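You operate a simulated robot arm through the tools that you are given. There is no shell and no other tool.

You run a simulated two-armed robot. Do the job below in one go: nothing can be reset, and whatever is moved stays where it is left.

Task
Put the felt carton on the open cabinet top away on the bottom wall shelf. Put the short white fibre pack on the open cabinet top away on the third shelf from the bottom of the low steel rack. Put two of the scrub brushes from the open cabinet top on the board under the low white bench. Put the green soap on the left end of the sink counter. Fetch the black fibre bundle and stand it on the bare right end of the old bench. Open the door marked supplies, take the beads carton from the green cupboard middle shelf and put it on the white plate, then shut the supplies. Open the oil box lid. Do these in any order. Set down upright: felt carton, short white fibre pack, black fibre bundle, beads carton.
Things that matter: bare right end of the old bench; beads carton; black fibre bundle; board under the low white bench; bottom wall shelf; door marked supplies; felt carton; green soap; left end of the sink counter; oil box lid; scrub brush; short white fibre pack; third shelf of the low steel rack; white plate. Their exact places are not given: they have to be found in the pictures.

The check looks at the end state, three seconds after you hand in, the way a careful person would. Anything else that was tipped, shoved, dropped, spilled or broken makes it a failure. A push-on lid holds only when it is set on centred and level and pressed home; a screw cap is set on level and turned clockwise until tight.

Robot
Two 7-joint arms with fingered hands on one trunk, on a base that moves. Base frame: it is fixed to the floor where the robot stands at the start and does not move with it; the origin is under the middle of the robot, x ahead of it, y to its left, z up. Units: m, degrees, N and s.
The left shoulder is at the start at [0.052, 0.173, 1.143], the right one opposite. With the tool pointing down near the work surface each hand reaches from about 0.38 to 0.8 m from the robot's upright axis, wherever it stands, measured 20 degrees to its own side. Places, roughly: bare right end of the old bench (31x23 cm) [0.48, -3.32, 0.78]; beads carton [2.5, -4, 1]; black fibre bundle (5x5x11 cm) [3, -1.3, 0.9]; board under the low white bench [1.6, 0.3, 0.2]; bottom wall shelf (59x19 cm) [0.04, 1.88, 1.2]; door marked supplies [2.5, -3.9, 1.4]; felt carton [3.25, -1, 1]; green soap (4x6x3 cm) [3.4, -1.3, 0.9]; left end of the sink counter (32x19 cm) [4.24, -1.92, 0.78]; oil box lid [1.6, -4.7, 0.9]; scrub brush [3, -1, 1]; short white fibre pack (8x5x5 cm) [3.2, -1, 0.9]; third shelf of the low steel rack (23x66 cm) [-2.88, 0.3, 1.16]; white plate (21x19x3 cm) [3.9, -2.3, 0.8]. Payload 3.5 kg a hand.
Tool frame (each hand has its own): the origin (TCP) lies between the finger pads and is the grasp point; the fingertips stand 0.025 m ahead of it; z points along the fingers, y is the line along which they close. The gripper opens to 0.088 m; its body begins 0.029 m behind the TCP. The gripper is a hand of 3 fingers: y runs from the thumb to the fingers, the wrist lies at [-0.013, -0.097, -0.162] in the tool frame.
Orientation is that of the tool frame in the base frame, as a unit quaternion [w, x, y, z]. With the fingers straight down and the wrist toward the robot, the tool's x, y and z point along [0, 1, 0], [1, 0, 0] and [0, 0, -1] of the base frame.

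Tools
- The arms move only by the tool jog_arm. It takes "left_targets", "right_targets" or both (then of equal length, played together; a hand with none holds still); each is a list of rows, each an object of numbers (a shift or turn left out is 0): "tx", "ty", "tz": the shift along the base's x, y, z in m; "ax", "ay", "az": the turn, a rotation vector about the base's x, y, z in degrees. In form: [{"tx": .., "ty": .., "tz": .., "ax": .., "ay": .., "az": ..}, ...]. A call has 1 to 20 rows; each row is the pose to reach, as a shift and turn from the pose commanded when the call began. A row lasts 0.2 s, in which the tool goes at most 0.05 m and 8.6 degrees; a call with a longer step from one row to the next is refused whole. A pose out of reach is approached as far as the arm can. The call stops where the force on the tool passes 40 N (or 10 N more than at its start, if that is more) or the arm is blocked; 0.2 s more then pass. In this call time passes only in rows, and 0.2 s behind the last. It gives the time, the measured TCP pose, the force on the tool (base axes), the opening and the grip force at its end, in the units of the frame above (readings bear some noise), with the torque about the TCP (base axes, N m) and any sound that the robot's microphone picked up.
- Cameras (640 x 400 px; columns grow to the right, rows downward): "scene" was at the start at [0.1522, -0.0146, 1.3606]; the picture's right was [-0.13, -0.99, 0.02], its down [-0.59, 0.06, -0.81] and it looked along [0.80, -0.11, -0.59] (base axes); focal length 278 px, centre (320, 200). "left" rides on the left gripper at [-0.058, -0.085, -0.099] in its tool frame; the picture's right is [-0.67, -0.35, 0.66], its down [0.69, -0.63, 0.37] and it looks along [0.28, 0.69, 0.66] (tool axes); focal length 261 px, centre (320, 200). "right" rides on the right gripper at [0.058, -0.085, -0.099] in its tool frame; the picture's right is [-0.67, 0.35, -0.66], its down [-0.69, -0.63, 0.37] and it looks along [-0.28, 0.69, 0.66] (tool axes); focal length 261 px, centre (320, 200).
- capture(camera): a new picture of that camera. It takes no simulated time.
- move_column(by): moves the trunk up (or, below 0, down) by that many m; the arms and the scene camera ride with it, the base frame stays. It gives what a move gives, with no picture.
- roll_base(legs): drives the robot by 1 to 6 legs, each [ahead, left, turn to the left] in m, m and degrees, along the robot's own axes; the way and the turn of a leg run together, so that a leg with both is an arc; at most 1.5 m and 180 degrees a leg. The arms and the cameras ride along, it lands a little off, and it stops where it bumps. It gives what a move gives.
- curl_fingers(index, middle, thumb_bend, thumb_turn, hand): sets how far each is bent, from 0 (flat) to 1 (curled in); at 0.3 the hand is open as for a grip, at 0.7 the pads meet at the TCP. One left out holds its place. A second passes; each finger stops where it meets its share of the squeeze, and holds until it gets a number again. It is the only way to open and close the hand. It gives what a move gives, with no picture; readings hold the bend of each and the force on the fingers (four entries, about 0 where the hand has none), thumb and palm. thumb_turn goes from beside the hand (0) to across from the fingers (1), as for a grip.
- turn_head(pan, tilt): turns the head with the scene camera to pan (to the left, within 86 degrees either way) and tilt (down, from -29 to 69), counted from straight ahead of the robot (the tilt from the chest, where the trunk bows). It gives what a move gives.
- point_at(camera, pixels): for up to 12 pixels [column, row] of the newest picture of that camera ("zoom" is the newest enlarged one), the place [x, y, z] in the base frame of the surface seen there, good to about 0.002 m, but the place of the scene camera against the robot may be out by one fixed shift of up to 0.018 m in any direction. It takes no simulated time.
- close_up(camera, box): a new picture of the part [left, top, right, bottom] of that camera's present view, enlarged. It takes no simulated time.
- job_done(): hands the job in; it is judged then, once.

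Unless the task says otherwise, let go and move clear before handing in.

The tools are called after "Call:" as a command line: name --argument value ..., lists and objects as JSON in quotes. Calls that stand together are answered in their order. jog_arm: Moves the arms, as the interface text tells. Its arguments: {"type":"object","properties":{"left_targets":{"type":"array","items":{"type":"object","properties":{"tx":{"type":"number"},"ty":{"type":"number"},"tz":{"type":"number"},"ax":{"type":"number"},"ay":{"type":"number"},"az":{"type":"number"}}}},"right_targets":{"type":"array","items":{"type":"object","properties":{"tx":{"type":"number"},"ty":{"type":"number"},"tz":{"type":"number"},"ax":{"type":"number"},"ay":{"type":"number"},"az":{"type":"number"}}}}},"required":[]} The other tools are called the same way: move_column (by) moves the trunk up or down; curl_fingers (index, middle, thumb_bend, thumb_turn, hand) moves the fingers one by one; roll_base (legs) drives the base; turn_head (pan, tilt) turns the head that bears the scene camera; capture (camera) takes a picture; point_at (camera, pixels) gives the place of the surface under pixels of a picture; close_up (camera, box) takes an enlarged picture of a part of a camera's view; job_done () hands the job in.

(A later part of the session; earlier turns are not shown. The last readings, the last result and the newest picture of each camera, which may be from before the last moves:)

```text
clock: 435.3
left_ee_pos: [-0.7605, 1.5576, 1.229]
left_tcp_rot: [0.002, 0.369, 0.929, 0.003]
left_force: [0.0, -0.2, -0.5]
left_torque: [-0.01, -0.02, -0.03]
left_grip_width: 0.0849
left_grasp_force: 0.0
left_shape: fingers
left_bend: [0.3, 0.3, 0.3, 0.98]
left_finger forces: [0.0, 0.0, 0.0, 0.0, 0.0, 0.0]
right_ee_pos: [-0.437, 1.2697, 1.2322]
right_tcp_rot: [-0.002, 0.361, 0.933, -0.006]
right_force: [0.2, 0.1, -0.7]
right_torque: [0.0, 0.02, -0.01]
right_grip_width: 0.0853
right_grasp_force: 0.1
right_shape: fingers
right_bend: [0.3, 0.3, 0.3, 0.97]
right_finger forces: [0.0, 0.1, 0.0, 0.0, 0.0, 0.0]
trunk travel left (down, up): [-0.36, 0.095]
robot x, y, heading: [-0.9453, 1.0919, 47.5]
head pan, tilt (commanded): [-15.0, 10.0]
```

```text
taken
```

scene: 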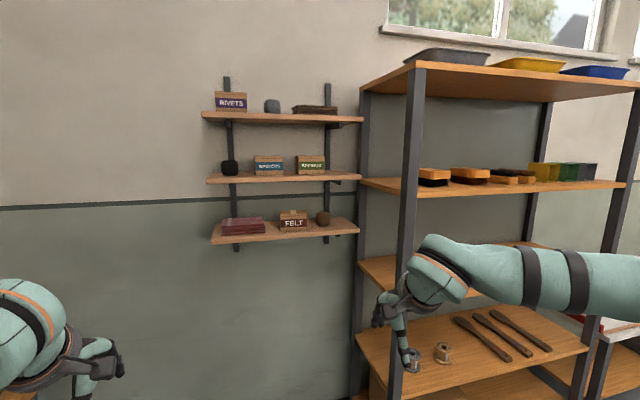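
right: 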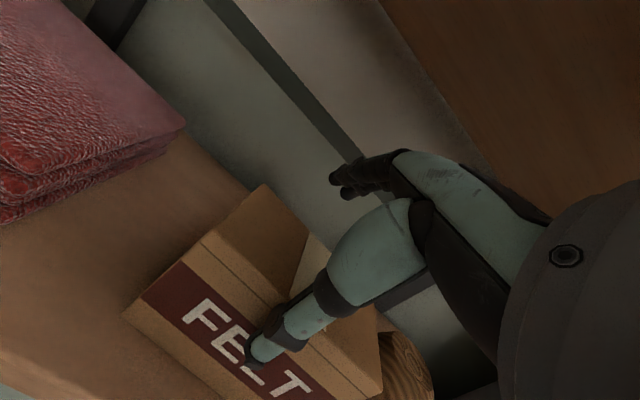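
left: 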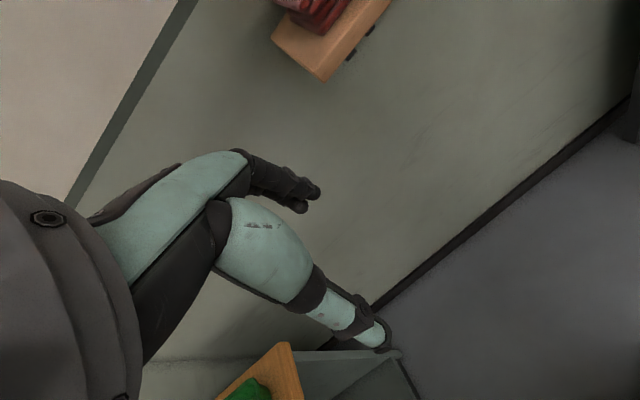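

Now for the brushes. I'll lower the trunk back to its original height, turn, and drive along the aisle, stopping to look at the low bench.

Call:
move_column --by -0.1

Call:
roll_base --legs '[[0, 0, -89.7], [1.4, 0.05, 0], [0.9, 0, 0]]'

Call:
turn_head --pan 70 --tilt 40

Call:
capture --camera "scene"

```text
clock: 436.7
left_ee_pos: [-0.7624, 1.5586, 1.1287]
left_tcp_rot: [0.002, 0.369, 0.929, 0.003]
left_force: [0.7, 0.1, 0.7]
left_torque: [0.01, -0.01, 0.01]
left_grip_width: 0.0847
left_grasp_force: 0.0
left_shape: fingers
left_bend: [0.3, 0.3, 0.3, 0.98]
left_finger forces: [0.1, 0.0, 0.0, 0.0, 0.1, 0.1]
right_ee_pos: [-0.4395, 1.2709, 1.1295]
right_tcp_rot: [-0.001, 0.36, 0.933, -0.005]
right_force: [0.4, 0.3, -0.3]
right_torque: [0.04, 0.02, 0.0]
right_grip_width: 0.0851
right_grasp_force: 0.0
right_shape: fingers
right_bend: [0.3, 0.3, 0.3, 0.97]
right_finger forces: [0.0, 0.0, 0.1, 0.1, 0.1, 0.0]
trunk travel left (down, up): [-0.26, 0.195]
robot x, y, heading: [-0.948, 1.0924, 47.4]
head pan, tilt (commanded): [-15.0, 10.0]
```

```text
clock: 451.8
left_ee_pos: [1.3098, -0.5422, 1.1285]
left_tcp_rot: [0.003, 0.913, 0.408, 0.001]
left_force: [-0.6, -0.1, 1.0]
left_torque: [0.0, -0.04, 0.04]
left_grip_width: 0.0846
left_grasp_force: 0.0
left_shape: fingers
left_bend: [0.3, 0.3, 0.3, 0.98]
left_finger forces: [0.0, 0.1, 0.1, 0.1, 0.1, 0.1]
right_ee_pos: [1.0307, -0.8719, 1.1304]
right_tcp_rot: [-0.005, 0.909, 0.417, -0.002]
right_force: [-0.5, -0.5, 0.2]
right_torque: [0.0, 0.03, 0.02]
right_grip_width: 0.0855
right_grasp_force: 0.0
right_shape: fingers
right_bend: [0.3, 0.3, 0.3, 0.97]
right_finger forces: [0.1, 0.1, 0.0, 0.1, 0.0, 0.1]
trunk travel left (down, up): [-0.26, 0.195]
robot x, y, heading: [0.8372, -0.3714, -41.2]
head pan, tilt (commanded): [-15.0, 10.0]
```

```text
clock: 453.4
left_ee_pos: [1.3112, -0.5443, 1.1286]
left_tcp_rot: [0.003, 0.913, 0.408, 0.002]
left_force: [-0.5, 0.2, 0.0]
left_torque: [-0.01, 0.0, -0.01]
left_grip_width: 0.0846
left_grasp_force: 0.0
left_shape: fingers
left_bend: [0.3, 0.3, 0.3, 0.98]
left_finger forces: [0.1, 0.1, 0.1, 0.0, 0.1, 0.1]
right_ee_pos: [1.0313, -0.8718, 1.1308]
right_tcp_rot: [-0.006, 0.909, 0.416, -0.003]
right_force: [0.4, -0.1, -0.2]
right_torque: [0.03, -0.01, 0.03]
right_grip_width: 0.0855
right_grasp_force: 0.1
right_shape: fingers
right_bend: [0.3, 0.3, 0.3, 0.97]
right_finger forces: [0.0, 0.0, 0.1, 0.0, 0.0, 0.0]
trunk travel left (down, up): [-0.26, 0.195]
robot x, y, heading: [0.8405, -0.3717, -41.2]
head pan, tilt (commanded): [70.0, 40.0]
```

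```text
taken
```

scene: 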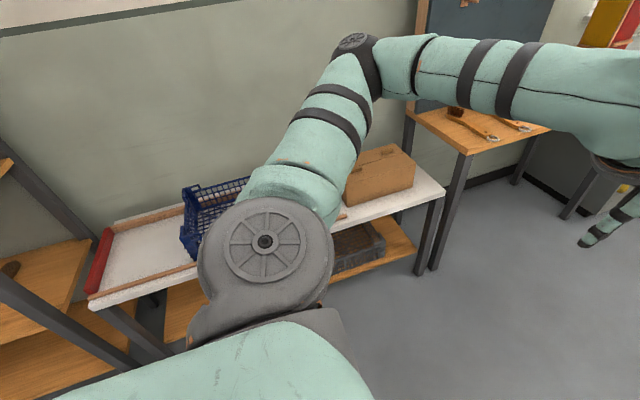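

The arm blocks the view; I'll turn to face the low bench to inspect the board under it before fetching the brushes.

Call:
roll_base --legs '[[0, 0, 89]]'

Call:
turn_head --pan 0 --tilt 40

Call:
capture --camera "scene"

```text
clock: 457.6
left_ee_pos: [1.0202, 0.1007, 1.1288]
left_tcp_rot: [0.001, 0.362, 0.932, 0.004]
left_force: [0.1, -0.5, 0.3]
left_torque: [-0.02, 0.0, 0.01]
left_grip_width: 0.0848
left_grasp_force: 0.0
left_shape: fingers
left_bend: [0.3, 0.3, 0.3, 0.98]
left_finger forces: [0.1, 0.0, 0.0, 0.0, 0.1, 0.0]
right_ee_pos: [1.3457, -0.182, 1.1296]
right_tcp_rot: [-0.002, 0.354, 0.935, -0.006]
right_force: [-0.3, 0.0, 0.3]
right_torque: [-0.01, 0.02, 0.0]
right_grip_width: 0.0851
right_grasp_force: 0.0
right_shape: fingers
right_bend: [0.3, 0.3, 0.3, 0.97]
right_finger forces: [0.0, 0.1, 0.0, 0.1, 0.0, 0.1]
trunk travel left (down, up): [-0.26, 0.195]
robot x, y, heading: [0.838, -0.368, 48.2]
head pan, tilt (commanded): [70.0, 40.0]
```

```text
clock: 459.0
left_ee_pos: [1.0202, 0.0999, 1.1287]
left_tcp_rot: [0.001, 0.363, 0.932, 0.003]
left_force: [-1.2, 0.3, 0.6]
left_torque: [0.0, -0.02, 0.02]
left_grip_width: 0.0844
left_grasp_force: 0.1
left_shape: fingers
left_bend: [0.3, 0.3, 0.3, 0.98]
left_finger forces: [0.0, 0.0, 0.0, 0.1, 0.0, 0.0]
right_ee_pos: [1.3451, -0.1797, 1.129]
right_tcp_rot: [-0.002, 0.353, 0.936, -0.006]
right_force: [-0.3, -0.6, 0.5]
right_torque: [-0.02, 0.01, 0.0]
right_grip_width: 0.0855
right_grasp_force: 0.0
right_shape: fingers
right_bend: [0.3, 0.3, 0.3, 0.97]
right_finger forces: [0.1, 0.1, 0.1, 0.1, 0.0, 0.0]
trunk travel left (down, up): [-0.26, 0.195]
robot x, y, heading: [0.8398, -0.3665, 48.3]
head pan, tilt (commanded): [0.0, 40.0]
```

```text
taken
```

scene: 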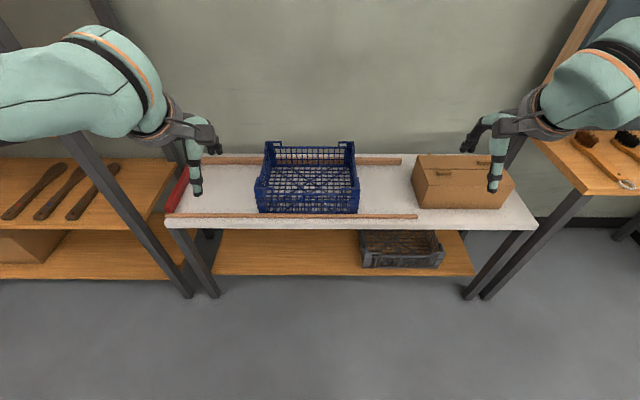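

The board under the bench shows at (215-360,232-275) with a dark crate at right. Measuring bench and board.

Call:
point_at --camera "scene" --pixels '[[300, 219], [300, 226], [300, 234], [280, 255], [280, 272], [240, 240], [340, 240], [360, 262], [220, 274], [470, 274], [440, 215], [280, 280]]'

```text
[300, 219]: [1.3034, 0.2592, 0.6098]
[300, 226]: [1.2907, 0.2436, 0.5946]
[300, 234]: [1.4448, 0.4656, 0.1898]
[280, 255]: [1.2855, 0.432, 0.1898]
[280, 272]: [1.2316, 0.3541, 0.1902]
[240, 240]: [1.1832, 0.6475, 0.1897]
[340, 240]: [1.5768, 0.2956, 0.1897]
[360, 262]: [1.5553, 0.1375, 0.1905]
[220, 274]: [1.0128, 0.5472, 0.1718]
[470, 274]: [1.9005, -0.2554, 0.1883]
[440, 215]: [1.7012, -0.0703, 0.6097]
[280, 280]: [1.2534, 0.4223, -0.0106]
```

The bench top is at z≈0.62 (front edge l≈1.045) and the board at z≈0.199 just behind it, free for u 0.4-1.06. Now fetching the brushes: driving back to the cabinet.

Call:
roll_base --legs '[[0, 0, -90.3], [1.15, -0.05, 0], [1.1, 0, 0], [0, 0, 90]]'

Call:
turn_head --pan 0 --tilt 40

Call:
capture --camera "scene"

```text
clock: 477.7
left_ee_pos: [2.6314, -1.4991, 1.1289]
left_tcp_rot: [0.001, 0.394, 0.919, 0.004]
left_force: [-0.7, -0.3, -0.2]
left_torque: [-0.02, 0.02, -0.03]
left_grip_width: 0.0847
left_grasp_force: 0.0
left_shape: fingers
left_bend: [0.3, 0.3, 0.3, 0.98]
left_finger forces: [0.0, 0.1, 0.0, 0.0, 0.1, 0.1]
right_ee_pos: [2.9379, -1.8029, 1.1289]
right_tcp_rot: [-0.003, 0.385, 0.923, -0.006]
right_force: [-0.9, 0.4, -1.1]
right_torque: [-0.02, 0.01, 0.0]
right_grip_width: 0.0852
right_grasp_force: 0.1
right_shape: fingers
right_bend: [0.3, 0.3, 0.3, 0.97]
right_finger forces: [0.0, 0.0, 0.0, 0.0, 0.1, 0.0]
trunk travel left (down, up): [-0.26, 0.195]
robot x, y, heading: [2.4208, -1.953, 44.4]
head pan, tilt (commanded): [0.0, 40.0]
```

```text
clock: 478.3
left_ee_pos: [2.6321, -1.4992, 1.1299]
left_tcp_rot: [0.0, 0.394, 0.919, 0.004]
left_force: [0.3, 0.2, -1.0]
left_torque: [-0.04, 0.0, 0.01]
left_grip_width: 0.0847
left_grasp_force: 0.1
left_shape: fingers
left_bend: [0.3, 0.3, 0.3, 0.98]
left_finger forces: [0.0, 0.0, 0.0, 0.0, 0.1, 0.1]
right_ee_pos: [2.9383, -1.8035, 1.1296]
right_tcp_rot: [-0.003, 0.386, 0.922, -0.006]
right_force: [0.3, 0.6, -0.1]
right_torque: [-0.02, 0.05, -0.01]
right_grip_width: 0.0852
right_grasp_force: 0.0
right_shape: fingers
right_bend: [0.3, 0.3, 0.3, 0.97]
right_finger forces: [0.0, 0.1, 0.0, 0.0, 0.1, 0.0]
trunk travel left (down, up): [-0.26, 0.195]
robot x, y, heading: [2.4194, -1.9559, 44.5]
head pan, tilt (commanded): [0.0, 40.0]
```

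```text
taken
```

scene: 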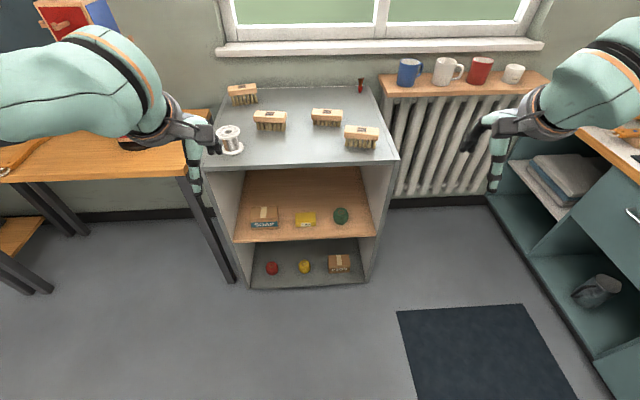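

Positioned before the cabinet. Moving in with a small turn.

Call:
roll_base --legs '[[0.38, 0.0, 3.3]]'

Call:
capture --camera "right"

Call:
capture --camera "left"

```text
clock: 480.7
left_ee_pos: [2.8691, -1.2154, 1.129]
left_tcp_rot: [0.0, 0.369, 0.93, 0.004]
left_force: [-0.4, 0.1, -0.6]
left_torque: [-0.04, -0.03, 0.01]
left_grip_width: 0.0845
left_grasp_force: 0.1
left_shape: fingers
left_bend: [0.3, 0.3, 0.3, 0.98]
left_finger forces: [0.0, 0.0, 0.1, 0.0, 0.0, 0.0]
right_ee_pos: [3.1928, -1.5027, 1.1293]
right_tcp_rot: [-0.001, 0.36, 0.933, -0.005]
right_force: [-0.2, -0.6, 0.8]
right_torque: [-0.01, 0.04, -0.02]
right_grip_width: 0.0849
right_grasp_force: 0.1
right_shape: fingers
right_bend: [0.3, 0.3, 0.3, 0.97]
right_finger forces: [0.0, 0.0, 0.0, 0.0, 0.0, 0.0]
trunk travel left (down, up): [-0.26, 0.195]
robot x, y, heading: [2.6875, -1.6816, 47.6]
head pan, tilt (commanded): [0.0, 40.0]
```

```text
taken
```

right: 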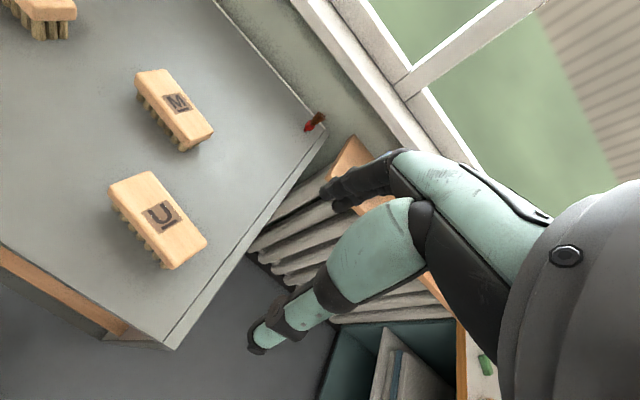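

```text
taken
```

left: 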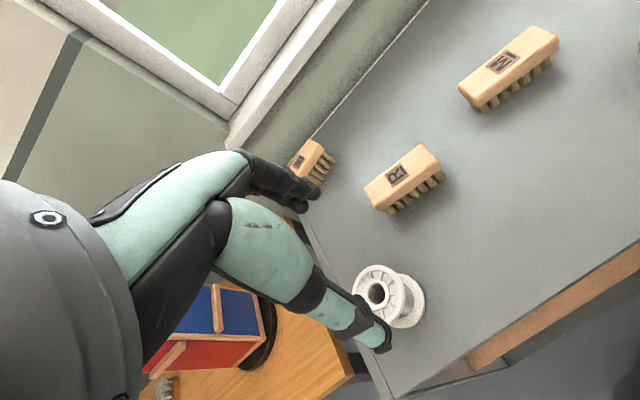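

Measuring brushes U (right camera) and R (left camera).

Call:
point_at --camera "right" --pixels '[[112, 188], [150, 175], [204, 243], [172, 265], [160, 216], [178, 195], [138, 225], [120, 225]]'

Call:
point_at --camera "left" --pixels '[[367, 186], [422, 147], [438, 165], [382, 206], [400, 176], [395, 165], [410, 187], [430, 200]]'

```text
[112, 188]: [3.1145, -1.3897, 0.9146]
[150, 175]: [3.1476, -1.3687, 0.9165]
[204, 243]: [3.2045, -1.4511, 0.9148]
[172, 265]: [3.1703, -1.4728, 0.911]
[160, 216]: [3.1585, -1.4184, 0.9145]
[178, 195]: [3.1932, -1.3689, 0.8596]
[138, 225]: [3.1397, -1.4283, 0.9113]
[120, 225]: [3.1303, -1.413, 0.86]
```

```text
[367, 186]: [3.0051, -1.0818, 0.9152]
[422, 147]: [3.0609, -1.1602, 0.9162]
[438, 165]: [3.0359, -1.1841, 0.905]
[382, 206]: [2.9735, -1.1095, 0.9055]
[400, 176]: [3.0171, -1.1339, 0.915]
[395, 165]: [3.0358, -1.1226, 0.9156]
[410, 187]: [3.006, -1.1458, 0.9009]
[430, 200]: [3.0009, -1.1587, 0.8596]
```

Brush U: centre (3.159,-1.421), needs yaw -15°; brush R: centre (3.019,-1.134), yaw -11°. Moving the right hand above U first.

Call:
jog_arm --right_targets '[{"tx": -0.017, "ty": 0.041, "az": -7.5}, {"tx": -0.034, "ty": 0.082, "az": -15}, {"tx": -0.034, "ty": 0.082, "tz": -0.045, "az": -15}, {"tx": -0.034, "ty": 0.082, "tz": -0.09, "az": -15}, {"tx": -0.034, "ty": 0.082, "tz": -0.135, "az": -15}, {"tx": -0.034, "ty": 0.082, "tz": -0.16, "az": -15}]'

Call:
capture --camera "right"

```text
clock: 482.1
left_ee_pos: [2.8694, -1.2159, 1.1287]
left_tcp_rot: [0.001, 0.368, 0.93, 0.004]
left_force: [0.0, -0.2, 0.3]
left_torque: [-0.03, -0.01, -0.01]
left_grip_width: 0.0845
left_grasp_force: 0.0
left_shape: fingers
left_bend: [0.3, 0.3, 0.3, 0.98]
left_finger forces: [0.1, 0.1, 0.0, 0.1, 0.1, 0.0]
right_ee_pos: [3.1603, -1.42, 0.9694]
right_tcp_rot: [-0.003, 0.479, 0.878, -0.006]
right_force: [0.7, 0.0, -0.6]
right_torque: [0.03, 0.01, 0.0]
right_grip_width: 0.0851
right_grasp_force: 0.1
right_shape: fingers
right_bend: [0.3, 0.3, 0.3, 0.97]
right_finger forces: [0.0, 0.0, 0.0, 0.0, 0.1, 0.1]
trunk travel left (down, up): [-0.26, 0.195]
robot x, y, heading: [2.6868, -1.6798, 47.6]
head pan, tilt (commanded): [0.0, 40.0]
```

```text
taken
```

right: 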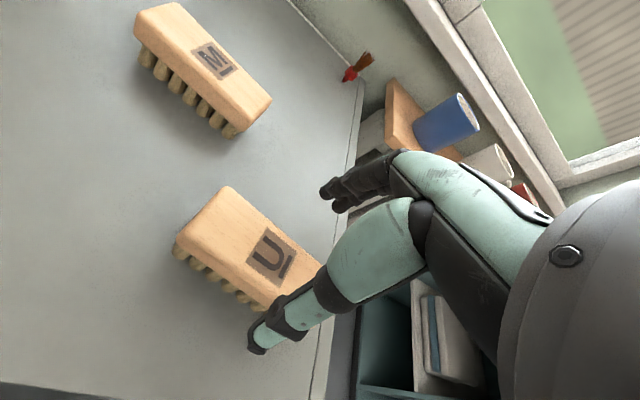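

U is directly beneath the hand. Descending and gripping the wooden back.

Call:
jog_arm --right_targets '[{"tz": -0.03}, {"tz": -0.06}]'

Call:
curl_fingers --hand "right" --index 0.64 --middle 0.64 --thumb_bend 0.64

Call:
jog_arm --right_targets '[{"tz": 0.025}, {"tz": 0.05}]'

Call:
capture --camera "right"

```text
clock: 482.7
left_ee_pos: [2.8698, -1.2151, 1.1289]
left_tcp_rot: [0.0, 0.368, 0.93, 0.003]
left_force: [-0.5, -0.3, -0.6]
left_torque: [-0.02, -0.02, 0.01]
left_grip_width: 0.0846
left_grasp_force: 0.1
left_shape: fingers
left_bend: [0.3, 0.3, 0.3, 0.98]
left_finger forces: [0.0, 0.0, 0.0, 0.0, 0.1, 0.1]
right_ee_pos: [3.1605, -1.42, 0.9096]
right_tcp_rot: [-0.004, 0.479, 0.878, -0.006]
right_force: [0.3, 0.2, 0.0]
right_torque: [0.01, 0.03, -0.02]
right_grip_width: 0.0855
right_grasp_force: 0.1
right_shape: fingers
right_bend: [0.3, 0.3, 0.3, 0.97]
right_finger forces: [0.1, 0.1, 0.0, 0.0, 0.1, 0.0]
trunk travel left (down, up): [-0.26, 0.195]
robot x, y, heading: [2.6867, -1.6804, 47.6]
head pan, tilt (commanded): [0.0, 40.0]
```

```text
clock: 483.7
left_ee_pos: [2.8694, -1.214, 1.1289]
left_tcp_rot: [0.001, 0.368, 0.93, 0.004]
left_force: [0.3, 0.1, 0.0]
left_torque: [-0.03, -0.03, -0.02]
left_grip_width: 0.0845
left_grasp_force: 0.1
left_shape: fingers
left_bend: [0.3, 0.3, 0.3, 0.98]
left_finger forces: [0.0, 0.0, 0.0, 0.0, 0.0, 0.0]
right_ee_pos: [3.1594, -1.4202, 0.9102]
right_tcp_rot: [-0.003, 0.479, 0.878, -0.005]
right_force: [-0.7, 0.7, 0.1]
right_torque: [0.0, -0.02, 0.0]
right_grip_width: 0.0383
right_grasp_force: 13.8
right_shape: fingers
right_bend: [0.53, 0.57, 0.53, 0.96]
right_finger forces: [8.1, 5.7, 0.1, 0.1, 13.7, 0.0]
trunk travel left (down, up): [-0.26, 0.195]
robot x, y, heading: [2.6842, -1.6822, 47.5]
head pan, tilt (commanded): [0.0, 40.0]
```

```text
clock: 484.3
left_ee_pos: [2.869, -1.2143, 1.1281]
left_tcp_rot: [0.002, 0.368, 0.93, 0.003]
left_force: [-0.5, 0.6, -0.1]
left_torque: [-0.03, 0.0, -0.02]
left_grip_width: 0.0845
left_grasp_force: 0.1
left_shape: fingers
left_bend: [0.3, 0.3, 0.3, 0.98]
left_finger forces: [0.0, 0.0, 0.0, 0.0, 0.0, 0.0]
right_ee_pos: [3.1591, -1.4184, 0.9601]
right_tcp_rot: [-0.002, 0.478, 0.879, -0.006]
right_force: [0.8, 0.7, -0.6]
right_torque: [0.02, -0.03, 0.01]
right_grip_width: 0.0384
right_grasp_force: 13.7
right_shape: fingers
right_bend: [0.53, 0.57, 0.53, 0.96]
right_finger forces: [8.2, 5.8, 0.0, 0.0, 13.8, 0.0]
trunk travel left (down, up): [-0.26, 0.195]
robot x, y, heading: [2.6846, -1.6815, 47.6]
head pan, tilt (commanded): [0.0, 40.0]
```

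```text
taken
```

right: 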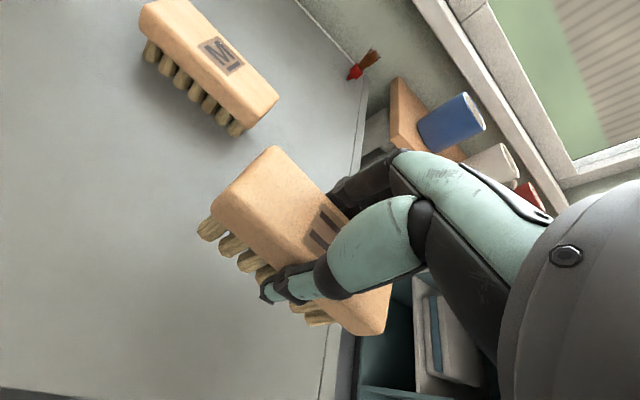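

Brush U is held. Lifting and returning the right hand, and moving the left hand over R.

Call:
jog_arm --right_targets '[{"tz": 0.045}, {"tz": 0.09}, {"tz": 0.13}, {"tz": 0.165}, {"tx": 0.015, "ty": -0.03, "tz": 0.17, "az": 5}, {"tx": 0.03, "ty": -0.06, "tz": 0.17, "az": 10}, {"tx": 0.034, "ty": -0.082, "tz": 0.17, "az": 15}]'

Call:
jog_arm --left_targets '[{"tx": 0.038, "ty": 0.02, "az": -3}, {"tx": 0.076, "ty": 0.041, "az": -6}, {"tx": 0.113, "ty": 0.061, "az": -9}, {"tx": 0.149, "ty": 0.081, "az": -11.4}, {"tx": 0.149, "ty": 0.081, "tz": -0.045, "az": -11.4}, {"tx": 0.149, "ty": 0.081, "tz": -0.09, "az": -11.4}, {"tx": 0.149, "ty": 0.081, "tz": -0.135, "az": -11.4}, {"tx": 0.149, "ty": 0.081, "tz": -0.16, "az": -11.4}]'

Call:
capture --camera "left"

Call:
capture --camera "scene"

```text
clock: 485.9
left_ee_pos: [2.8694, -1.2153, 1.1288]
left_tcp_rot: [0.0, 0.368, 0.93, 0.003]
left_force: [1.1, -0.2, 0.4]
left_torque: [-0.04, 0.0, -0.02]
left_grip_width: 0.0846
left_grasp_force: 0.1
left_shape: fingers
left_bend: [0.3, 0.3, 0.3, 0.98]
left_finger forces: [0.0, 0.0, 0.1, 0.0, 0.1, 0.0]
right_ee_pos: [3.1923, -1.5006, 1.1301]
right_tcp_rot: [-0.002, 0.359, 0.933, -0.005]
right_force: [0.4, 0.3, -1.0]
right_torque: [0.03, 0.0, -0.03]
right_grip_width: 0.0378
right_grasp_force: 13.9
right_shape: fingers
right_bend: [0.53, 0.57, 0.53, 0.96]
right_finger forces: [8.1, 5.9, 0.1, 0.0, 13.5, 0.0]
trunk travel left (down, up): [-0.26, 0.195]
robot x, y, heading: [2.6862, -1.6806, 47.5]
head pan, tilt (commanded): [0.0, 40.0]
```

```text
clock: 487.7
left_ee_pos: [3.0192, -1.1325, 0.9672]
left_tcp_rot: [0.002, 0.459, 0.888, 0.004]
left_force: [-0.1, 0.0, 0.1]
left_torque: [0.02, 0.01, -0.02]
left_grip_width: 0.0843
left_grasp_force: 0.1
left_shape: fingers
left_bend: [0.3, 0.3, 0.3, 0.98]
left_finger forces: [0.0, 0.0, 0.1, 0.0, 0.0, 0.0]
right_ee_pos: [3.1917, -1.5, 1.1309]
right_tcp_rot: [-0.002, 0.36, 0.933, -0.006]
right_force: [0.0, 0.1, -0.8]
right_torque: [0.03, 0.02, 0.0]
right_grip_width: 0.0382
right_grasp_force: 13.3
right_shape: fingers
right_bend: [0.53, 0.57, 0.53, 0.96]
right_finger forces: [8.2, 5.8, 0.1, 0.0, 13.4, 0.0]
trunk travel left (down, up): [-0.26, 0.195]
robot x, y, heading: [2.6829, -1.6846, 47.7]
head pan, tilt (commanded): [0.0, 40.0]
```

```text
taken
```

left: 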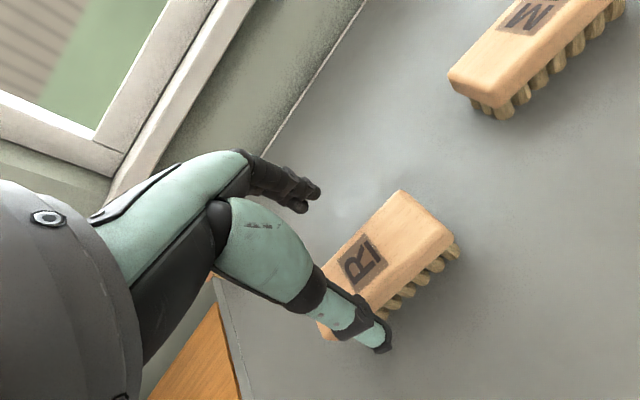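

```text
taken
```

scene: 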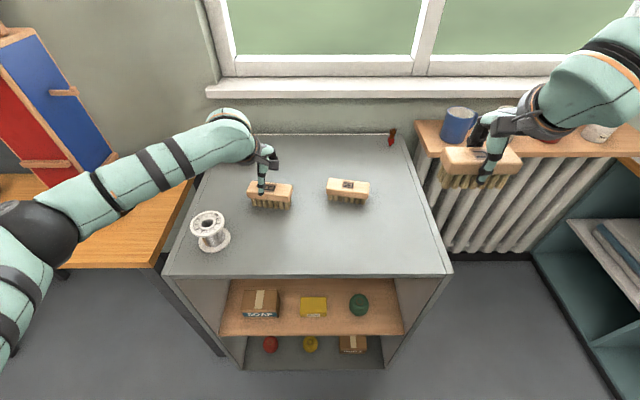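

R is directly under the left hand. Descending and gripping.

Call:
jog_arm --left_targets '[{"tz": -0.03}, {"tz": -0.058}]'

Call:
curl_fingers --hand "left" --index 0.64 --middle 0.64 --thumb_bend 0.64

Call:
jog_arm --left_targets '[{"tz": 0.025}, {"tz": 0.05}]'

Call:
capture --camera "left"

```text
clock: 488.3
left_ee_pos: [3.0199, -1.1322, 0.9095]
left_tcp_rot: [0.001, 0.459, 0.889, 0.004]
left_force: [-0.5, -0.6, -0.2]
left_torque: [-0.03, 0.04, -0.01]
left_grip_width: 0.0844
left_grasp_force: 0.0
left_shape: fingers
left_bend: [0.3, 0.3, 0.3, 0.98]
left_finger forces: [0.0, 0.1, 0.0, 0.0, 0.0, 0.0]
right_ee_pos: [3.194, -1.4991, 1.13]
right_tcp_rot: [-0.003, 0.361, 0.933, -0.006]
right_force: [-0.6, 0.4, -0.4]
right_torque: [0.01, 0.0, -0.02]
right_grip_width: 0.0381
right_grasp_force: 13.8
right_shape: fingers
right_bend: [0.53, 0.57, 0.53, 0.96]
right_finger forces: [8.2, 5.8, 0.0, 0.0, 13.4, 0.0]
trunk travel left (down, up): [-0.26, 0.195]
robot x, y, heading: [2.6842, -1.6809, 47.2]
head pan, tilt (commanded): [0.0, 40.0]
```

```text
clock: 489.3
left_ee_pos: [3.02, -1.1346, 0.9095]
left_tcp_rot: [0.0, 0.458, 0.889, 0.003]
left_force: [-0.1, 0.0, 0.0]
left_torque: [0.02, -0.02, 0.0]
left_grip_width: 0.0387
left_grasp_force: 14.3
left_shape: fingers
left_bend: [0.53, 0.58, 0.53, 0.96]
left_finger forces: [8.5, 5.1, 0.1, 0.0, 13.7, 0.0]
right_ee_pos: [3.1931, -1.4995, 1.1305]
right_tcp_rot: [-0.002, 0.359, 0.933, -0.006]
right_force: [0.4, 0.2, -1.7]
right_torque: [-0.03, 0.03, 0.02]
right_grip_width: 0.0382
right_grasp_force: 13.2
right_shape: fingers
right_bend: [0.53, 0.57, 0.53, 0.96]
right_finger forces: [8.1, 5.8, 0.1, 0.1, 13.4, 0.0]
trunk travel left (down, up): [-0.26, 0.195]
robot x, y, heading: [2.6877, -1.6852, 47.6]
head pan, tilt (commanded): [0.0, 40.0]
```

```text
clock: 489.9
left_ee_pos: [3.0204, -1.1339, 0.961]
left_tcp_rot: [0.001, 0.46, 0.888, 0.003]
left_force: [-0.6, -0.5, -1.0]
left_torque: [-0.03, 0.01, -0.02]
left_grip_width: 0.0385
left_grasp_force: 13.8
left_shape: fingers
left_bend: [0.53, 0.58, 0.53, 0.96]
left_finger forces: [8.6, 5.1, 0.0, 0.0, 13.6, 0.1]
right_ee_pos: [3.1945, -1.4998, 1.1292]
right_tcp_rot: [-0.002, 0.36, 0.933, -0.006]
right_force: [0.2, -0.3, -0.9]
right_torque: [0.0, 0.03, 0.01]
right_grip_width: 0.038
right_grasp_force: 13.4
right_shape: fingers
right_bend: [0.53, 0.57, 0.53, 0.96]
right_finger forces: [8.1, 5.8, 0.1, 0.0, 13.5, 0.0]
trunk travel left (down, up): [-0.26, 0.195]
robot x, y, heading: [2.6833, -1.6845, 47.6]
head pan, tilt (commanded): [0.0, 40.0]
```

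```text
taken
```

left: 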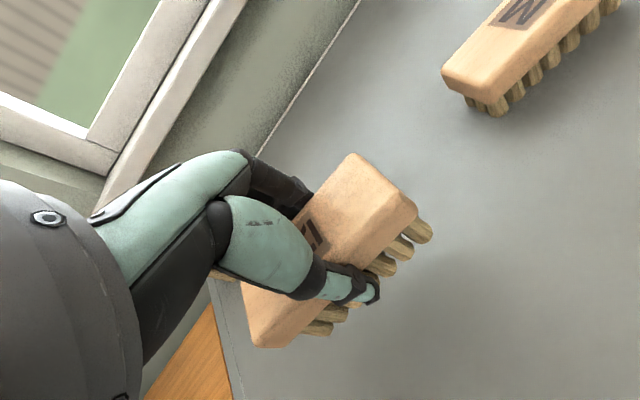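

Brush R is held. Reversing the same path: up, then back.

Call:
jog_arm --left_targets '[{"tz": 0.045}, {"tz": 0.09}, {"tz": 0.135}, {"tz": 0.168}, {"tx": -0.036, "ty": -0.02, "tz": 0.168, "az": 2.4}, {"tx": -0.073, "ty": -0.04, "tz": 0.168, "az": 5.4}, {"tx": -0.111, "ty": -0.061, "tz": 0.168, "az": 8.4}, {"tx": -0.149, "ty": -0.081, "tz": 0.168, "az": 11.4}]'

Call:
capture --camera "scene"

```text
clock: 491.7
left_ee_pos: [2.866, -1.216, 1.1276]
left_tcp_rot: [0.001, 0.368, 0.93, 0.004]
left_force: [-0.3, 0.1, -0.9]
left_torque: [-0.04, 0.01, 0.01]
left_grip_width: 0.0385
left_grasp_force: 13.7
left_shape: fingers
left_bend: [0.53, 0.58, 0.53, 0.96]
left_finger forces: [8.5, 5.3, 0.1, 0.0, 13.5, 0.0]
right_ee_pos: [3.1925, -1.5012, 1.1314]
right_tcp_rot: [-0.001, 0.36, 0.933, -0.005]
right_force: [0.4, -0.1, -1.4]
right_torque: [0.02, 0.01, -0.03]
right_grip_width: 0.038
right_grasp_force: 13.3
right_shape: fingers
right_bend: [0.53, 0.57, 0.53, 0.96]
right_finger forces: [8.2, 5.8, 0.0, 0.1, 13.4, 0.1]
trunk travel left (down, up): [-0.26, 0.195]
robot x, y, heading: [2.6842, -1.687, 47.7]
head pan, tilt (commanded): [0.0, 40.0]
```

```text
taken
```

scene: 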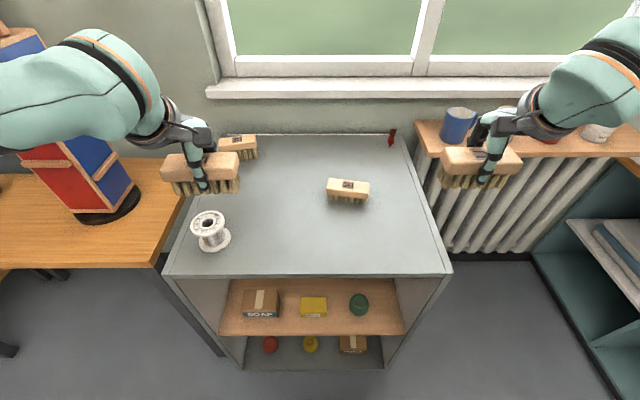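

Both brushes are held. Backing off and sidestepping left along the aisle to the low bench.

Call:
roll_base --legs '[[-0.32, 0, 0], [0, 1.2, 0], [0, 1.15, 0]]'

Call:
turn_head --pan 0 --tilt 45

Call:
capture --camera "scene"

```text
clock: 504.8
left_ee_pos: [0.9301, 0.1, 1.126]
left_tcp_rot: [0.001, 0.367, 0.93, 0.004]
left_force: [-0.1, -1.3, -1.8]
left_torque: [0.02, -0.02, 0.03]
left_grip_width: 0.0382
left_grasp_force: 13.3
left_shape: fingers
left_bend: [0.53, 0.58, 0.53, 0.96]
left_finger forces: [8.5, 5.3, 0.0, 0.1, 13.4, 0.0]
right_ee_pos: [1.2563, -0.185, 1.1302]
right_tcp_rot: [-0.002, 0.358, 0.934, -0.006]
right_force: [0.5, 0.4, -0.9]
right_torque: [0.0, -0.01, 0.04]
right_grip_width: 0.038
right_grasp_force: 13.6
right_shape: fingers
right_bend: [0.53, 0.57, 0.53, 0.96]
right_finger forces: [8.1, 5.9, 0.0, 0.0, 13.4, 0.0]
trunk travel left (down, up): [-0.26, 0.195]
robot x, y, heading: [0.747, -0.3678, 47.8]
head pan, tilt (commanded): [0.0, 40.0]
```

```text
clock: 505.5
left_ee_pos: [0.9298, 0.0997, 1.1264]
left_tcp_rot: [0.001, 0.367, 0.93, 0.003]
left_force: [0.5, -0.5, -1.0]
left_torque: [-0.02, -0.03, -0.01]
left_grip_width: 0.0385
left_grasp_force: 13.8
left_shape: fingers
left_bend: [0.53, 0.58, 0.53, 0.96]
left_finger forces: [8.6, 5.3, 0.0, 0.0, 13.5, 0.0]
right_ee_pos: [1.257, -0.1843, 1.1299]
right_tcp_rot: [-0.003, 0.358, 0.934, -0.006]
right_force: [-0.4, -0.2, -1.6]
right_torque: [0.0, 0.0, -0.03]
right_grip_width: 0.0379
right_grasp_force: 13.3
right_shape: fingers
right_bend: [0.53, 0.57, 0.53, 0.96]
right_finger forces: [8.1, 5.9, 0.0, 0.1, 13.5, 0.0]
trunk travel left (down, up): [-0.26, 0.195]
robot x, y, heading: [0.75, -0.3653, 47.7]
head pan, tilt (commanded): [0.0, 45.0]
```

```text
taken
```

scene: 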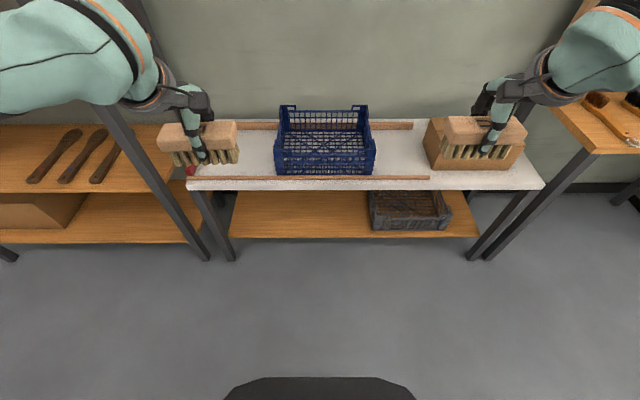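

I'm in front of the low bench. I'll shift 10 cm left and lower the trunk fully, with the hands still in front of the bench.

Call:
roll_base --legs '[[0, 0.1, 0]]'

Call:
move_column --by -0.255

Call:
capture --camera "scene"

```text
clock: 506.6
left_ee_pos: [0.8573, 0.1647, 1.127]
left_tcp_rot: [0.0, 0.367, 0.93, 0.003]
left_force: [0.0, 0.4, -1.8]
left_torque: [0.01, -0.01, -0.01]
left_grip_width: 0.0382
left_grasp_force: 14.0
left_shape: fingers
left_bend: [0.53, 0.58, 0.53, 0.96]
left_finger forces: [8.5, 5.4, 0.1, 0.1, 13.5, 0.0]
right_ee_pos: [1.1846, -0.1177, 1.1297]
right_tcp_rot: [-0.001, 0.358, 0.934, -0.006]
right_force: [0.4, -0.2, -1.1]
right_torque: [0.03, 0.01, -0.02]
right_grip_width: 0.0379
right_grasp_force: 13.7
right_shape: fingers
right_bend: [0.53, 0.57, 0.53, 0.96]
right_finger forces: [8.0, 5.9, 0.0, 0.0, 13.4, 0.1]
trunk travel left (down, up): [-0.26, 0.195]
robot x, y, heading: [0.6742, -0.3011, 47.8]
head pan, tilt (commanded): [0.0, 45.0]
```

```text
clock: 509.2
left_ee_pos: [0.857, 0.1658, 0.8714]
left_tcp_rot: [0.002, 0.367, 0.93, 0.004]
left_force: [-1.2, 0.6, -1.6]
left_torque: [-0.01, -0.02, 0.04]
left_grip_width: 0.0385
left_grasp_force: 13.0
left_shape: fingers
left_bend: [0.53, 0.58, 0.53, 0.96]
left_finger forces: [8.4, 5.2, 0.0, 0.0, 13.3, 0.1]
right_ee_pos: [1.1841, -0.1186, 0.8748]
right_tcp_rot: [-0.002, 0.358, 0.934, -0.006]
right_force: [0.2, -0.5, -1.2]
right_torque: [0.01, 0.0, 0.05]
right_grip_width: 0.0379
right_grasp_force: 13.8
right_shape: fingers
right_bend: [0.53, 0.57, 0.53, 0.96]
right_finger forces: [8.0, 5.8, 0.0, 0.0, 13.2, 0.1]
trunk travel left (down, up): [-0.005, 0.45]
robot x, y, heading: [0.6752, -0.2989, 47.6]
head pan, tilt (commanded): [0.0, 45.0]
```

```text
taken
```

scene: 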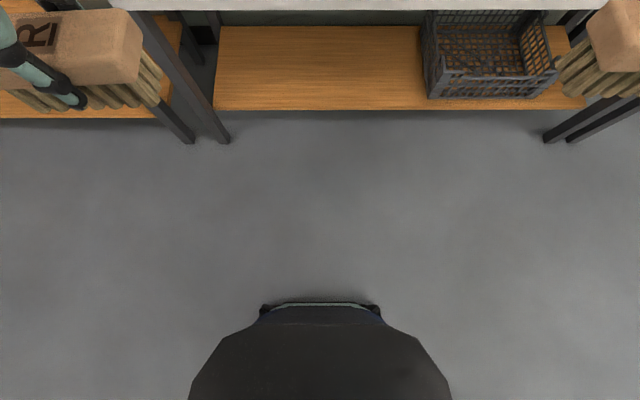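

Now the camera looks right under the bench: the board spans (215-430,28-108). Measuring the board, legs and my base front.

Call:
point_at --camera "scene" --pixels '[[330, 105], [330, 60], [240, 60], [225, 105], [428, 95], [225, 140], [320, 306], [320, 330], [230, 380], [330, 8], [330, 30], [410, 100]]'

```text
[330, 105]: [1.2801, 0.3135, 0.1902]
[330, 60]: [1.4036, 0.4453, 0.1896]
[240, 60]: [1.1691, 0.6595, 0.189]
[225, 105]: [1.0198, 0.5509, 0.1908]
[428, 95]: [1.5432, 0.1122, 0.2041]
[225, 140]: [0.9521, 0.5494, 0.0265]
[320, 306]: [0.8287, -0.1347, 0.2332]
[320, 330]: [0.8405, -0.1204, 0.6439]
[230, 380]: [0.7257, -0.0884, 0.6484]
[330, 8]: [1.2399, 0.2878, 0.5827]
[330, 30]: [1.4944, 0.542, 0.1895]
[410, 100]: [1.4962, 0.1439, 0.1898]
```

My base reaches only 0.22 m forward, so I can get close. Lowering both arms straight down in front of the bench.

Call:
jog_arm --left_targets '[{"tz": -0.045}, {"tz": -0.09}, {"tz": -0.135}, {"tz": -0.18}, {"tz": -0.225}, {"tz": -0.27}, {"tz": -0.315}, {"tz": -0.36}, {"tz": -0.405}, {"tz": -0.45}, {"tz": -0.495}, {"tz": -0.53}]' --right_targets '[{"tz": -0.045}, {"tz": -0.09}, {"tz": -0.135}, {"tz": -0.18}, {"tz": -0.225}, {"tz": -0.27}, {"tz": -0.315}, {"tz": -0.36}, {"tz": -0.405}, {"tz": -0.45}, {"tz": -0.495}, {"tz": -0.53}]'

Call:
capture --camera "scene"

Call:
capture --camera "right"

```text
clock: 511.8
left_ee_pos: [0.8555, 0.1643, 0.3405]
left_tcp_rot: [0.001, 0.367, 0.93, 0.005]
left_force: [0.9, 0.4, -2.3]
left_torque: [0.0, -0.03, 0.04]
left_grip_width: 0.0369
left_grasp_force: 11.9
left_shape: fingers
left_bend: [0.54, 0.59, 0.54, 0.96]
left_finger forces: [7.3, 4.9, 0.0, 0.1, 11.7, 0.0]
left hand out of reach, approached as far as the arm can: row 1, 2, 3, 4, 5, 6
right_ee_pos: [1.25, -0.0577, 0.511]
right_tcp_rot: [-0.012, 0.358, 0.933, -0.037]
right_force: [0.0, 0.9, -0.9]
right_torque: [0.03, 0.02, -0.04]
right_grip_width: 0.0364
right_grasp_force: 12.4
right_shape: fingers
right_bend: [0.54, 0.58, 0.54, 0.96]
right_finger forces: [7.6, 5.5, 0.0, 0.0, 12.1, 0.0]
right hand out of reach, approached as far as the arm can: row 6, 7, 8, 9, 10, 11, 12
trunk travel left (down, up): [-0.005, 0.45]
robot x, y, heading: [0.6747, -0.305, 47.6]
head pan, tilt (commanded): [0.0, 45.0]
```

```text
taken
```

scene: 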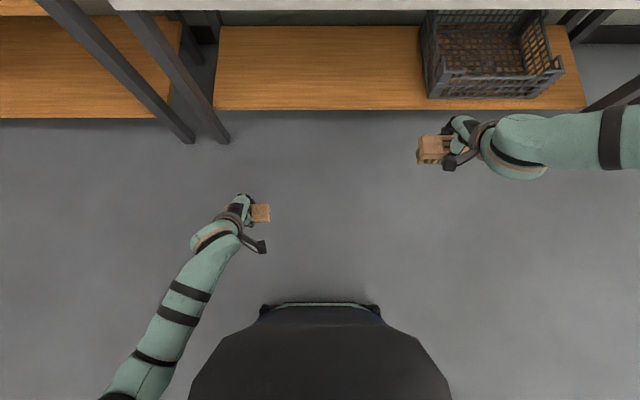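

```text
taken
```

right: 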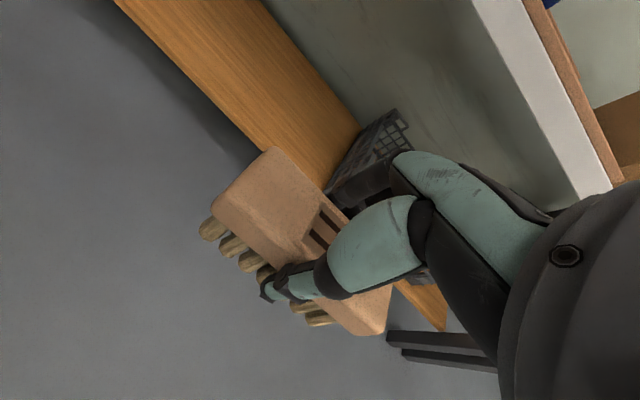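

The left hand reached z 0.34, but the right arm stalled at z 0.51 in a sideways posture. I'll try bringing the right hand closer to the body and down.

Call:
jog_arm --right_targets '[{"tx": -0.033, "ty": -0.02, "tz": 0.0}, {"tx": -0.066, "ty": -0.041, "tz": -0.01}, {"tx": -0.098, "ty": -0.061, "tz": -0.03}, {"tx": -0.131, "ty": -0.082, "tz": -0.06}]'

Call:
capture --camera "scene"

```text
clock: 512.8
left_ee_pos: [0.855, 0.1653, 0.3401]
left_tcp_rot: [0.0, 0.368, 0.93, 0.004]
left_force: [-0.1, -0.9, -1.2]
left_torque: [-0.01, 0.03, -0.01]
left_grip_width: 0.0368
left_grasp_force: 12.0
left_shape: fingers
left_bend: [0.54, 0.59, 0.54, 0.96]
left_finger forces: [7.3, 4.9, 0.0, 0.0, 11.6, 0.1]
right_ee_pos: [1.2033, -0.0603, 0.5324]
right_tcp_rot: [-0.016, 0.358, 0.932, -0.049]
right_force: [0.1, 0.0, -2.7]
right_torque: [0.01, -0.03, 0.01]
right_grip_width: 0.0362
right_grasp_force: 12.8
right_shape: fingers
right_bend: [0.54, 0.58, 0.54, 0.96]
right_finger forces: [7.5, 5.5, 0.0, 0.1, 12.1, 0.0]
right hand out of reach, approached as far as the arm can: row 1, 2, 3, 4
trunk travel left (down, up): [-0.005, 0.45]
robot x, y, heading: [0.676, -0.3031, 47.4]
head pan, tilt (commanded): [0.0, 45.0]
```

```text
taken
```

scene: 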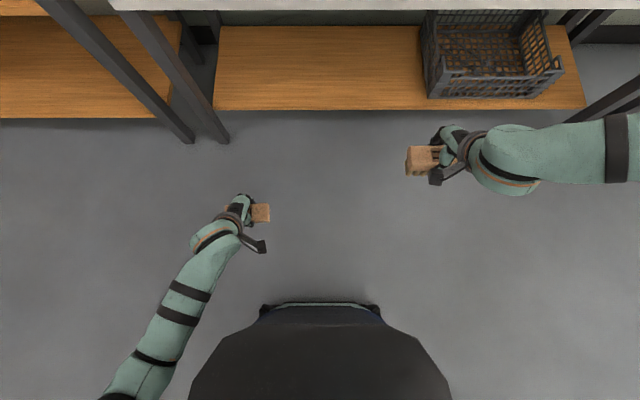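

Stuck again. I'll raise the right hand back up, mirror the left hand's position (closer to the centreline), and try lowering along that line.

Call:
jog_arm --right_targets '[{"tz": 0.045, "ax": 0.8, "ay": -0.6}, {"tz": 0.09, "ax": 1.6, "ay": -1.2}, {"tz": 0.135, "ax": 2.4, "ay": -1.9}, {"tz": 0.18, "ax": 3.2, "ay": -2.5}, {"tz": 0.225, "ax": 4, "ay": -3.1}, {"tz": 0.27, "ax": 4.6, "ay": -3.7}, {"tz": 0.315, "ax": 4.6, "ay": -3.7}, {"tz": 0.34, "tx": -0.025, "ty": -0.004, "ax": 4.6, "ay": -3.7}, {"tz": 0.34, "tx": -0.055, "ty": -0.009, "ax": 4.6, "ay": -3.7}, {"tz": 0.34, "tx": -0.084, "ty": -0.0135, "ax": 4.6, "ay": -3.7}]'

Call:
capture --camera "scene"

```text
clock: 515.0
left_ee_pos: [0.8563, 0.1643, 0.3408]
left_tcp_rot: [0.001, 0.367, 0.93, 0.003]
left_force: [0.2, -0.3, -1.0]
left_torque: [0.04, -0.01, 0.02]
left_grip_width: 0.0369
left_grasp_force: 11.5
left_shape: fingers
left_bend: [0.54, 0.59, 0.54, 0.96]
left_finger forces: [7.4, 4.9, 0.0, 0.0, 11.7, 0.0]
right_ee_pos: [1.1215, -0.0724, 0.8713]
right_tcp_rot: [0.004, 0.359, 0.933, 0.013]
right_force: [-0.4, -0.5, -2.1]
right_torque: [0.03, 0.02, 0.0]
right_grip_width: 0.0363
right_grasp_force: 12.1
right_shape: fingers
right_bend: [0.55, 0.59, 0.54, 0.96]
right_finger forces: [6.9, 5.3, 0.0, 0.0, 11.4, 0.0]
trunk travel left (down, up): [-0.005, 0.45]
robot x, y, heading: [0.6736, -0.3026, 47.8]
head pan, tilt (commanded): [0.0, 45.0]
```

```text
taken
```

scene: 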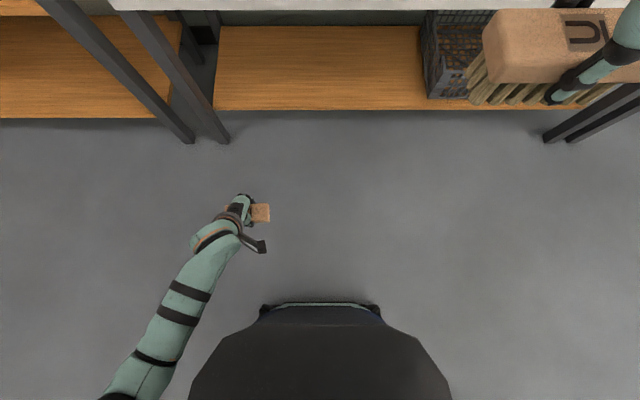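

Now lowering the right hand along this mirrored line.

Call:
jog_arm --right_targets '[{"tz": -0.045}, {"tz": -0.09}, {"tz": -0.135}, {"tz": -0.18}, {"tz": -0.225}, {"tz": -0.27}, {"tz": -0.315}, {"tz": -0.36}, {"tz": -0.405}, {"tz": -0.45}, {"tz": -0.495}, {"tz": -0.53}]'

Call:
capture --camera "scene"

```text
clock: 517.6
left_ee_pos: [0.8545, 0.1647, 0.3402]
left_tcp_rot: [0.0, 0.367, 0.93, 0.003]
left_force: [-0.6, 0.4, -1.1]
left_torque: [0.03, 0.0, 0.0]
left_grip_width: 0.0368
left_grasp_force: 11.7
left_shape: fingers
left_bend: [0.54, 0.59, 0.54, 0.96]
left_finger forces: [7.3, 4.9, 0.0, 0.1, 11.7, 0.0]
right_ee_pos: [1.2198, -0.0156, 0.5678]
right_tcp_rot: [0.002, 0.358, 0.934, 0.004]
right_force: [-0.5, -0.3, -1.9]
right_torque: [0.03, -0.02, 0.0]
right_grip_width: 0.0361
right_grasp_force: 12.1
right_shape: fingers
right_bend: [0.55, 0.59, 0.54, 0.96]
right_finger forces: [7.3, 5.3, 0.0, 0.0, 11.7, 0.0]
right hand out of reach, approached as far as the arm can: row 2, 3, 4, 5, 6, 7, 8, 9, 10, 11, 12
trunk travel left (down, up): [-0.005, 0.45]
robot x, y, heading: [0.6708, -0.3017, 47.7]
head pan, tilt (commanded): [0.0, 45.0]
```

```text
taken
```

scene: 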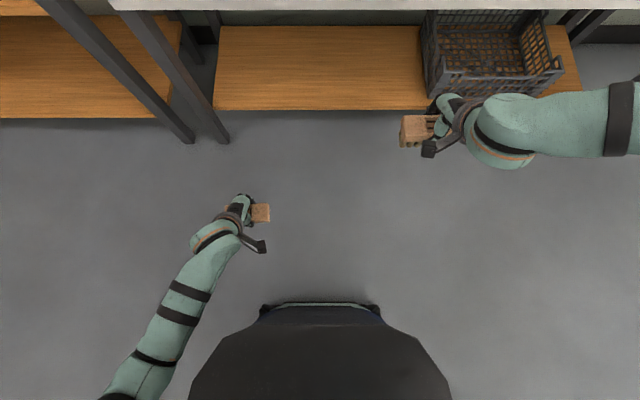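

The right elbow stays out to the side. I'll try going around: take the hand to my right side (elbow behind), lower it there, and then bring it forward.

Call:
jog_arm --right_targets '[{"tx": -0.01, "ty": -0.04, "tz": 0.02}, {"tx": -0.02, "ty": -0.08, "tz": 0.04}, {"tx": -0.03, "ty": -0.12, "tz": 0.06}, {"tx": -0.04, "ty": -0.16, "tz": 0.08}, {"tx": -0.05, "ty": -0.2, "tz": 0.1}, {"tx": -0.055, "ty": -0.24, "tz": 0.11}, {"tx": -0.06, "ty": -0.28, "tz": 0.11}, {"tx": -0.065, "ty": -0.32, "tz": 0.1}, {"tx": -0.07, "ty": -0.36, "tz": 0.08}]'

Call:
turn_head --pan -35 --tilt 40

Call:
capture --camera "scene"

```text
clock: 519.6
left_ee_pos: [0.8545, 0.1646, 0.3408]
left_tcp_rot: [0.002, 0.367, 0.93, 0.004]
left_force: [-0.1, -0.8, -0.1]
left_torque: [-0.01, -0.02, -0.01]
left_grip_width: 0.0372
left_grasp_force: 12.2
left_shape: fingers
left_bend: [0.54, 0.59, 0.54, 0.96]
left_finger forces: [7.3, 4.9, 0.0, 0.0, 11.5, 0.1]
right_ee_pos: [1.2109, -0.3227, 0.6223]
right_tcp_rot: [0.003, 0.358, 0.934, 0.013]
right_force: [-0.6, -0.1, -1.7]
right_torque: [-0.02, 0.02, -0.01]
right_grip_width: 0.0356
right_grasp_force: 12.1
right_shape: fingers
right_bend: [0.55, 0.59, 0.54, 0.96]
right_finger forces: [7.3, 5.4, 0.0, 0.0, 11.7, 0.0]
right hand out of reach, approached as far as the arm can: row 1, 2, 3, 4, 5, 6, 7, 8, 9
trunk travel left (down, up): [-0.005, 0.45]
robot x, y, heading: [0.6775, -0.2997, 47.7]
head pan, tilt (commanded): [0.0, 45.0]
```

```text
clock: 520.6
left_ee_pos: [0.8548, 0.1647, 0.3409]
left_tcp_rot: [0.001, 0.368, 0.93, 0.004]
left_force: [0.8, 0.1, -1.0]
left_torque: [-0.05, -0.01, 0.01]
left_grip_width: 0.0368
left_grasp_force: 11.6
left_shape: fingers
left_bend: [0.54, 0.59, 0.54, 0.96]
left_finger forces: [7.3, 4.9, 0.0, 0.0, 11.5, 0.0]
right_ee_pos: [1.2098, -0.3206, 0.6201]
right_tcp_rot: [0.003, 0.359, 0.933, 0.013]
right_force: [0.9, 0.8, -0.8]
right_torque: [0.0, 0.0, -0.01]
right_grip_width: 0.0357
right_grasp_force: 12.4
right_shape: fingers
right_bend: [0.55, 0.59, 0.54, 0.96]
right_finger forces: [7.2, 5.2, 0.0, 0.0, 11.7, 0.0]
trunk travel left (down, up): [-0.005, 0.45]
robot x, y, heading: [0.6727, -0.304, 47.7]
head pan, tilt (commanded): [-35.0, 40.0]
```

```text
taken
```

scene: 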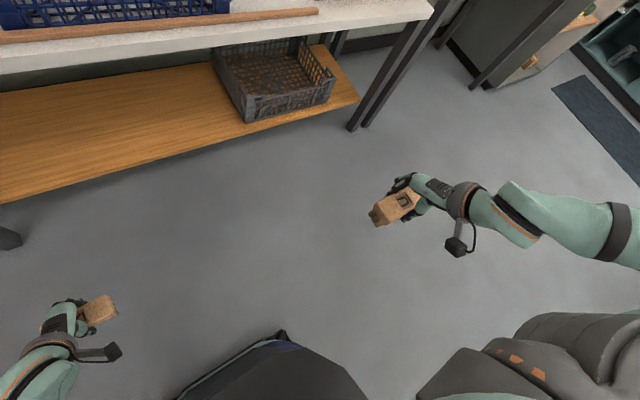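

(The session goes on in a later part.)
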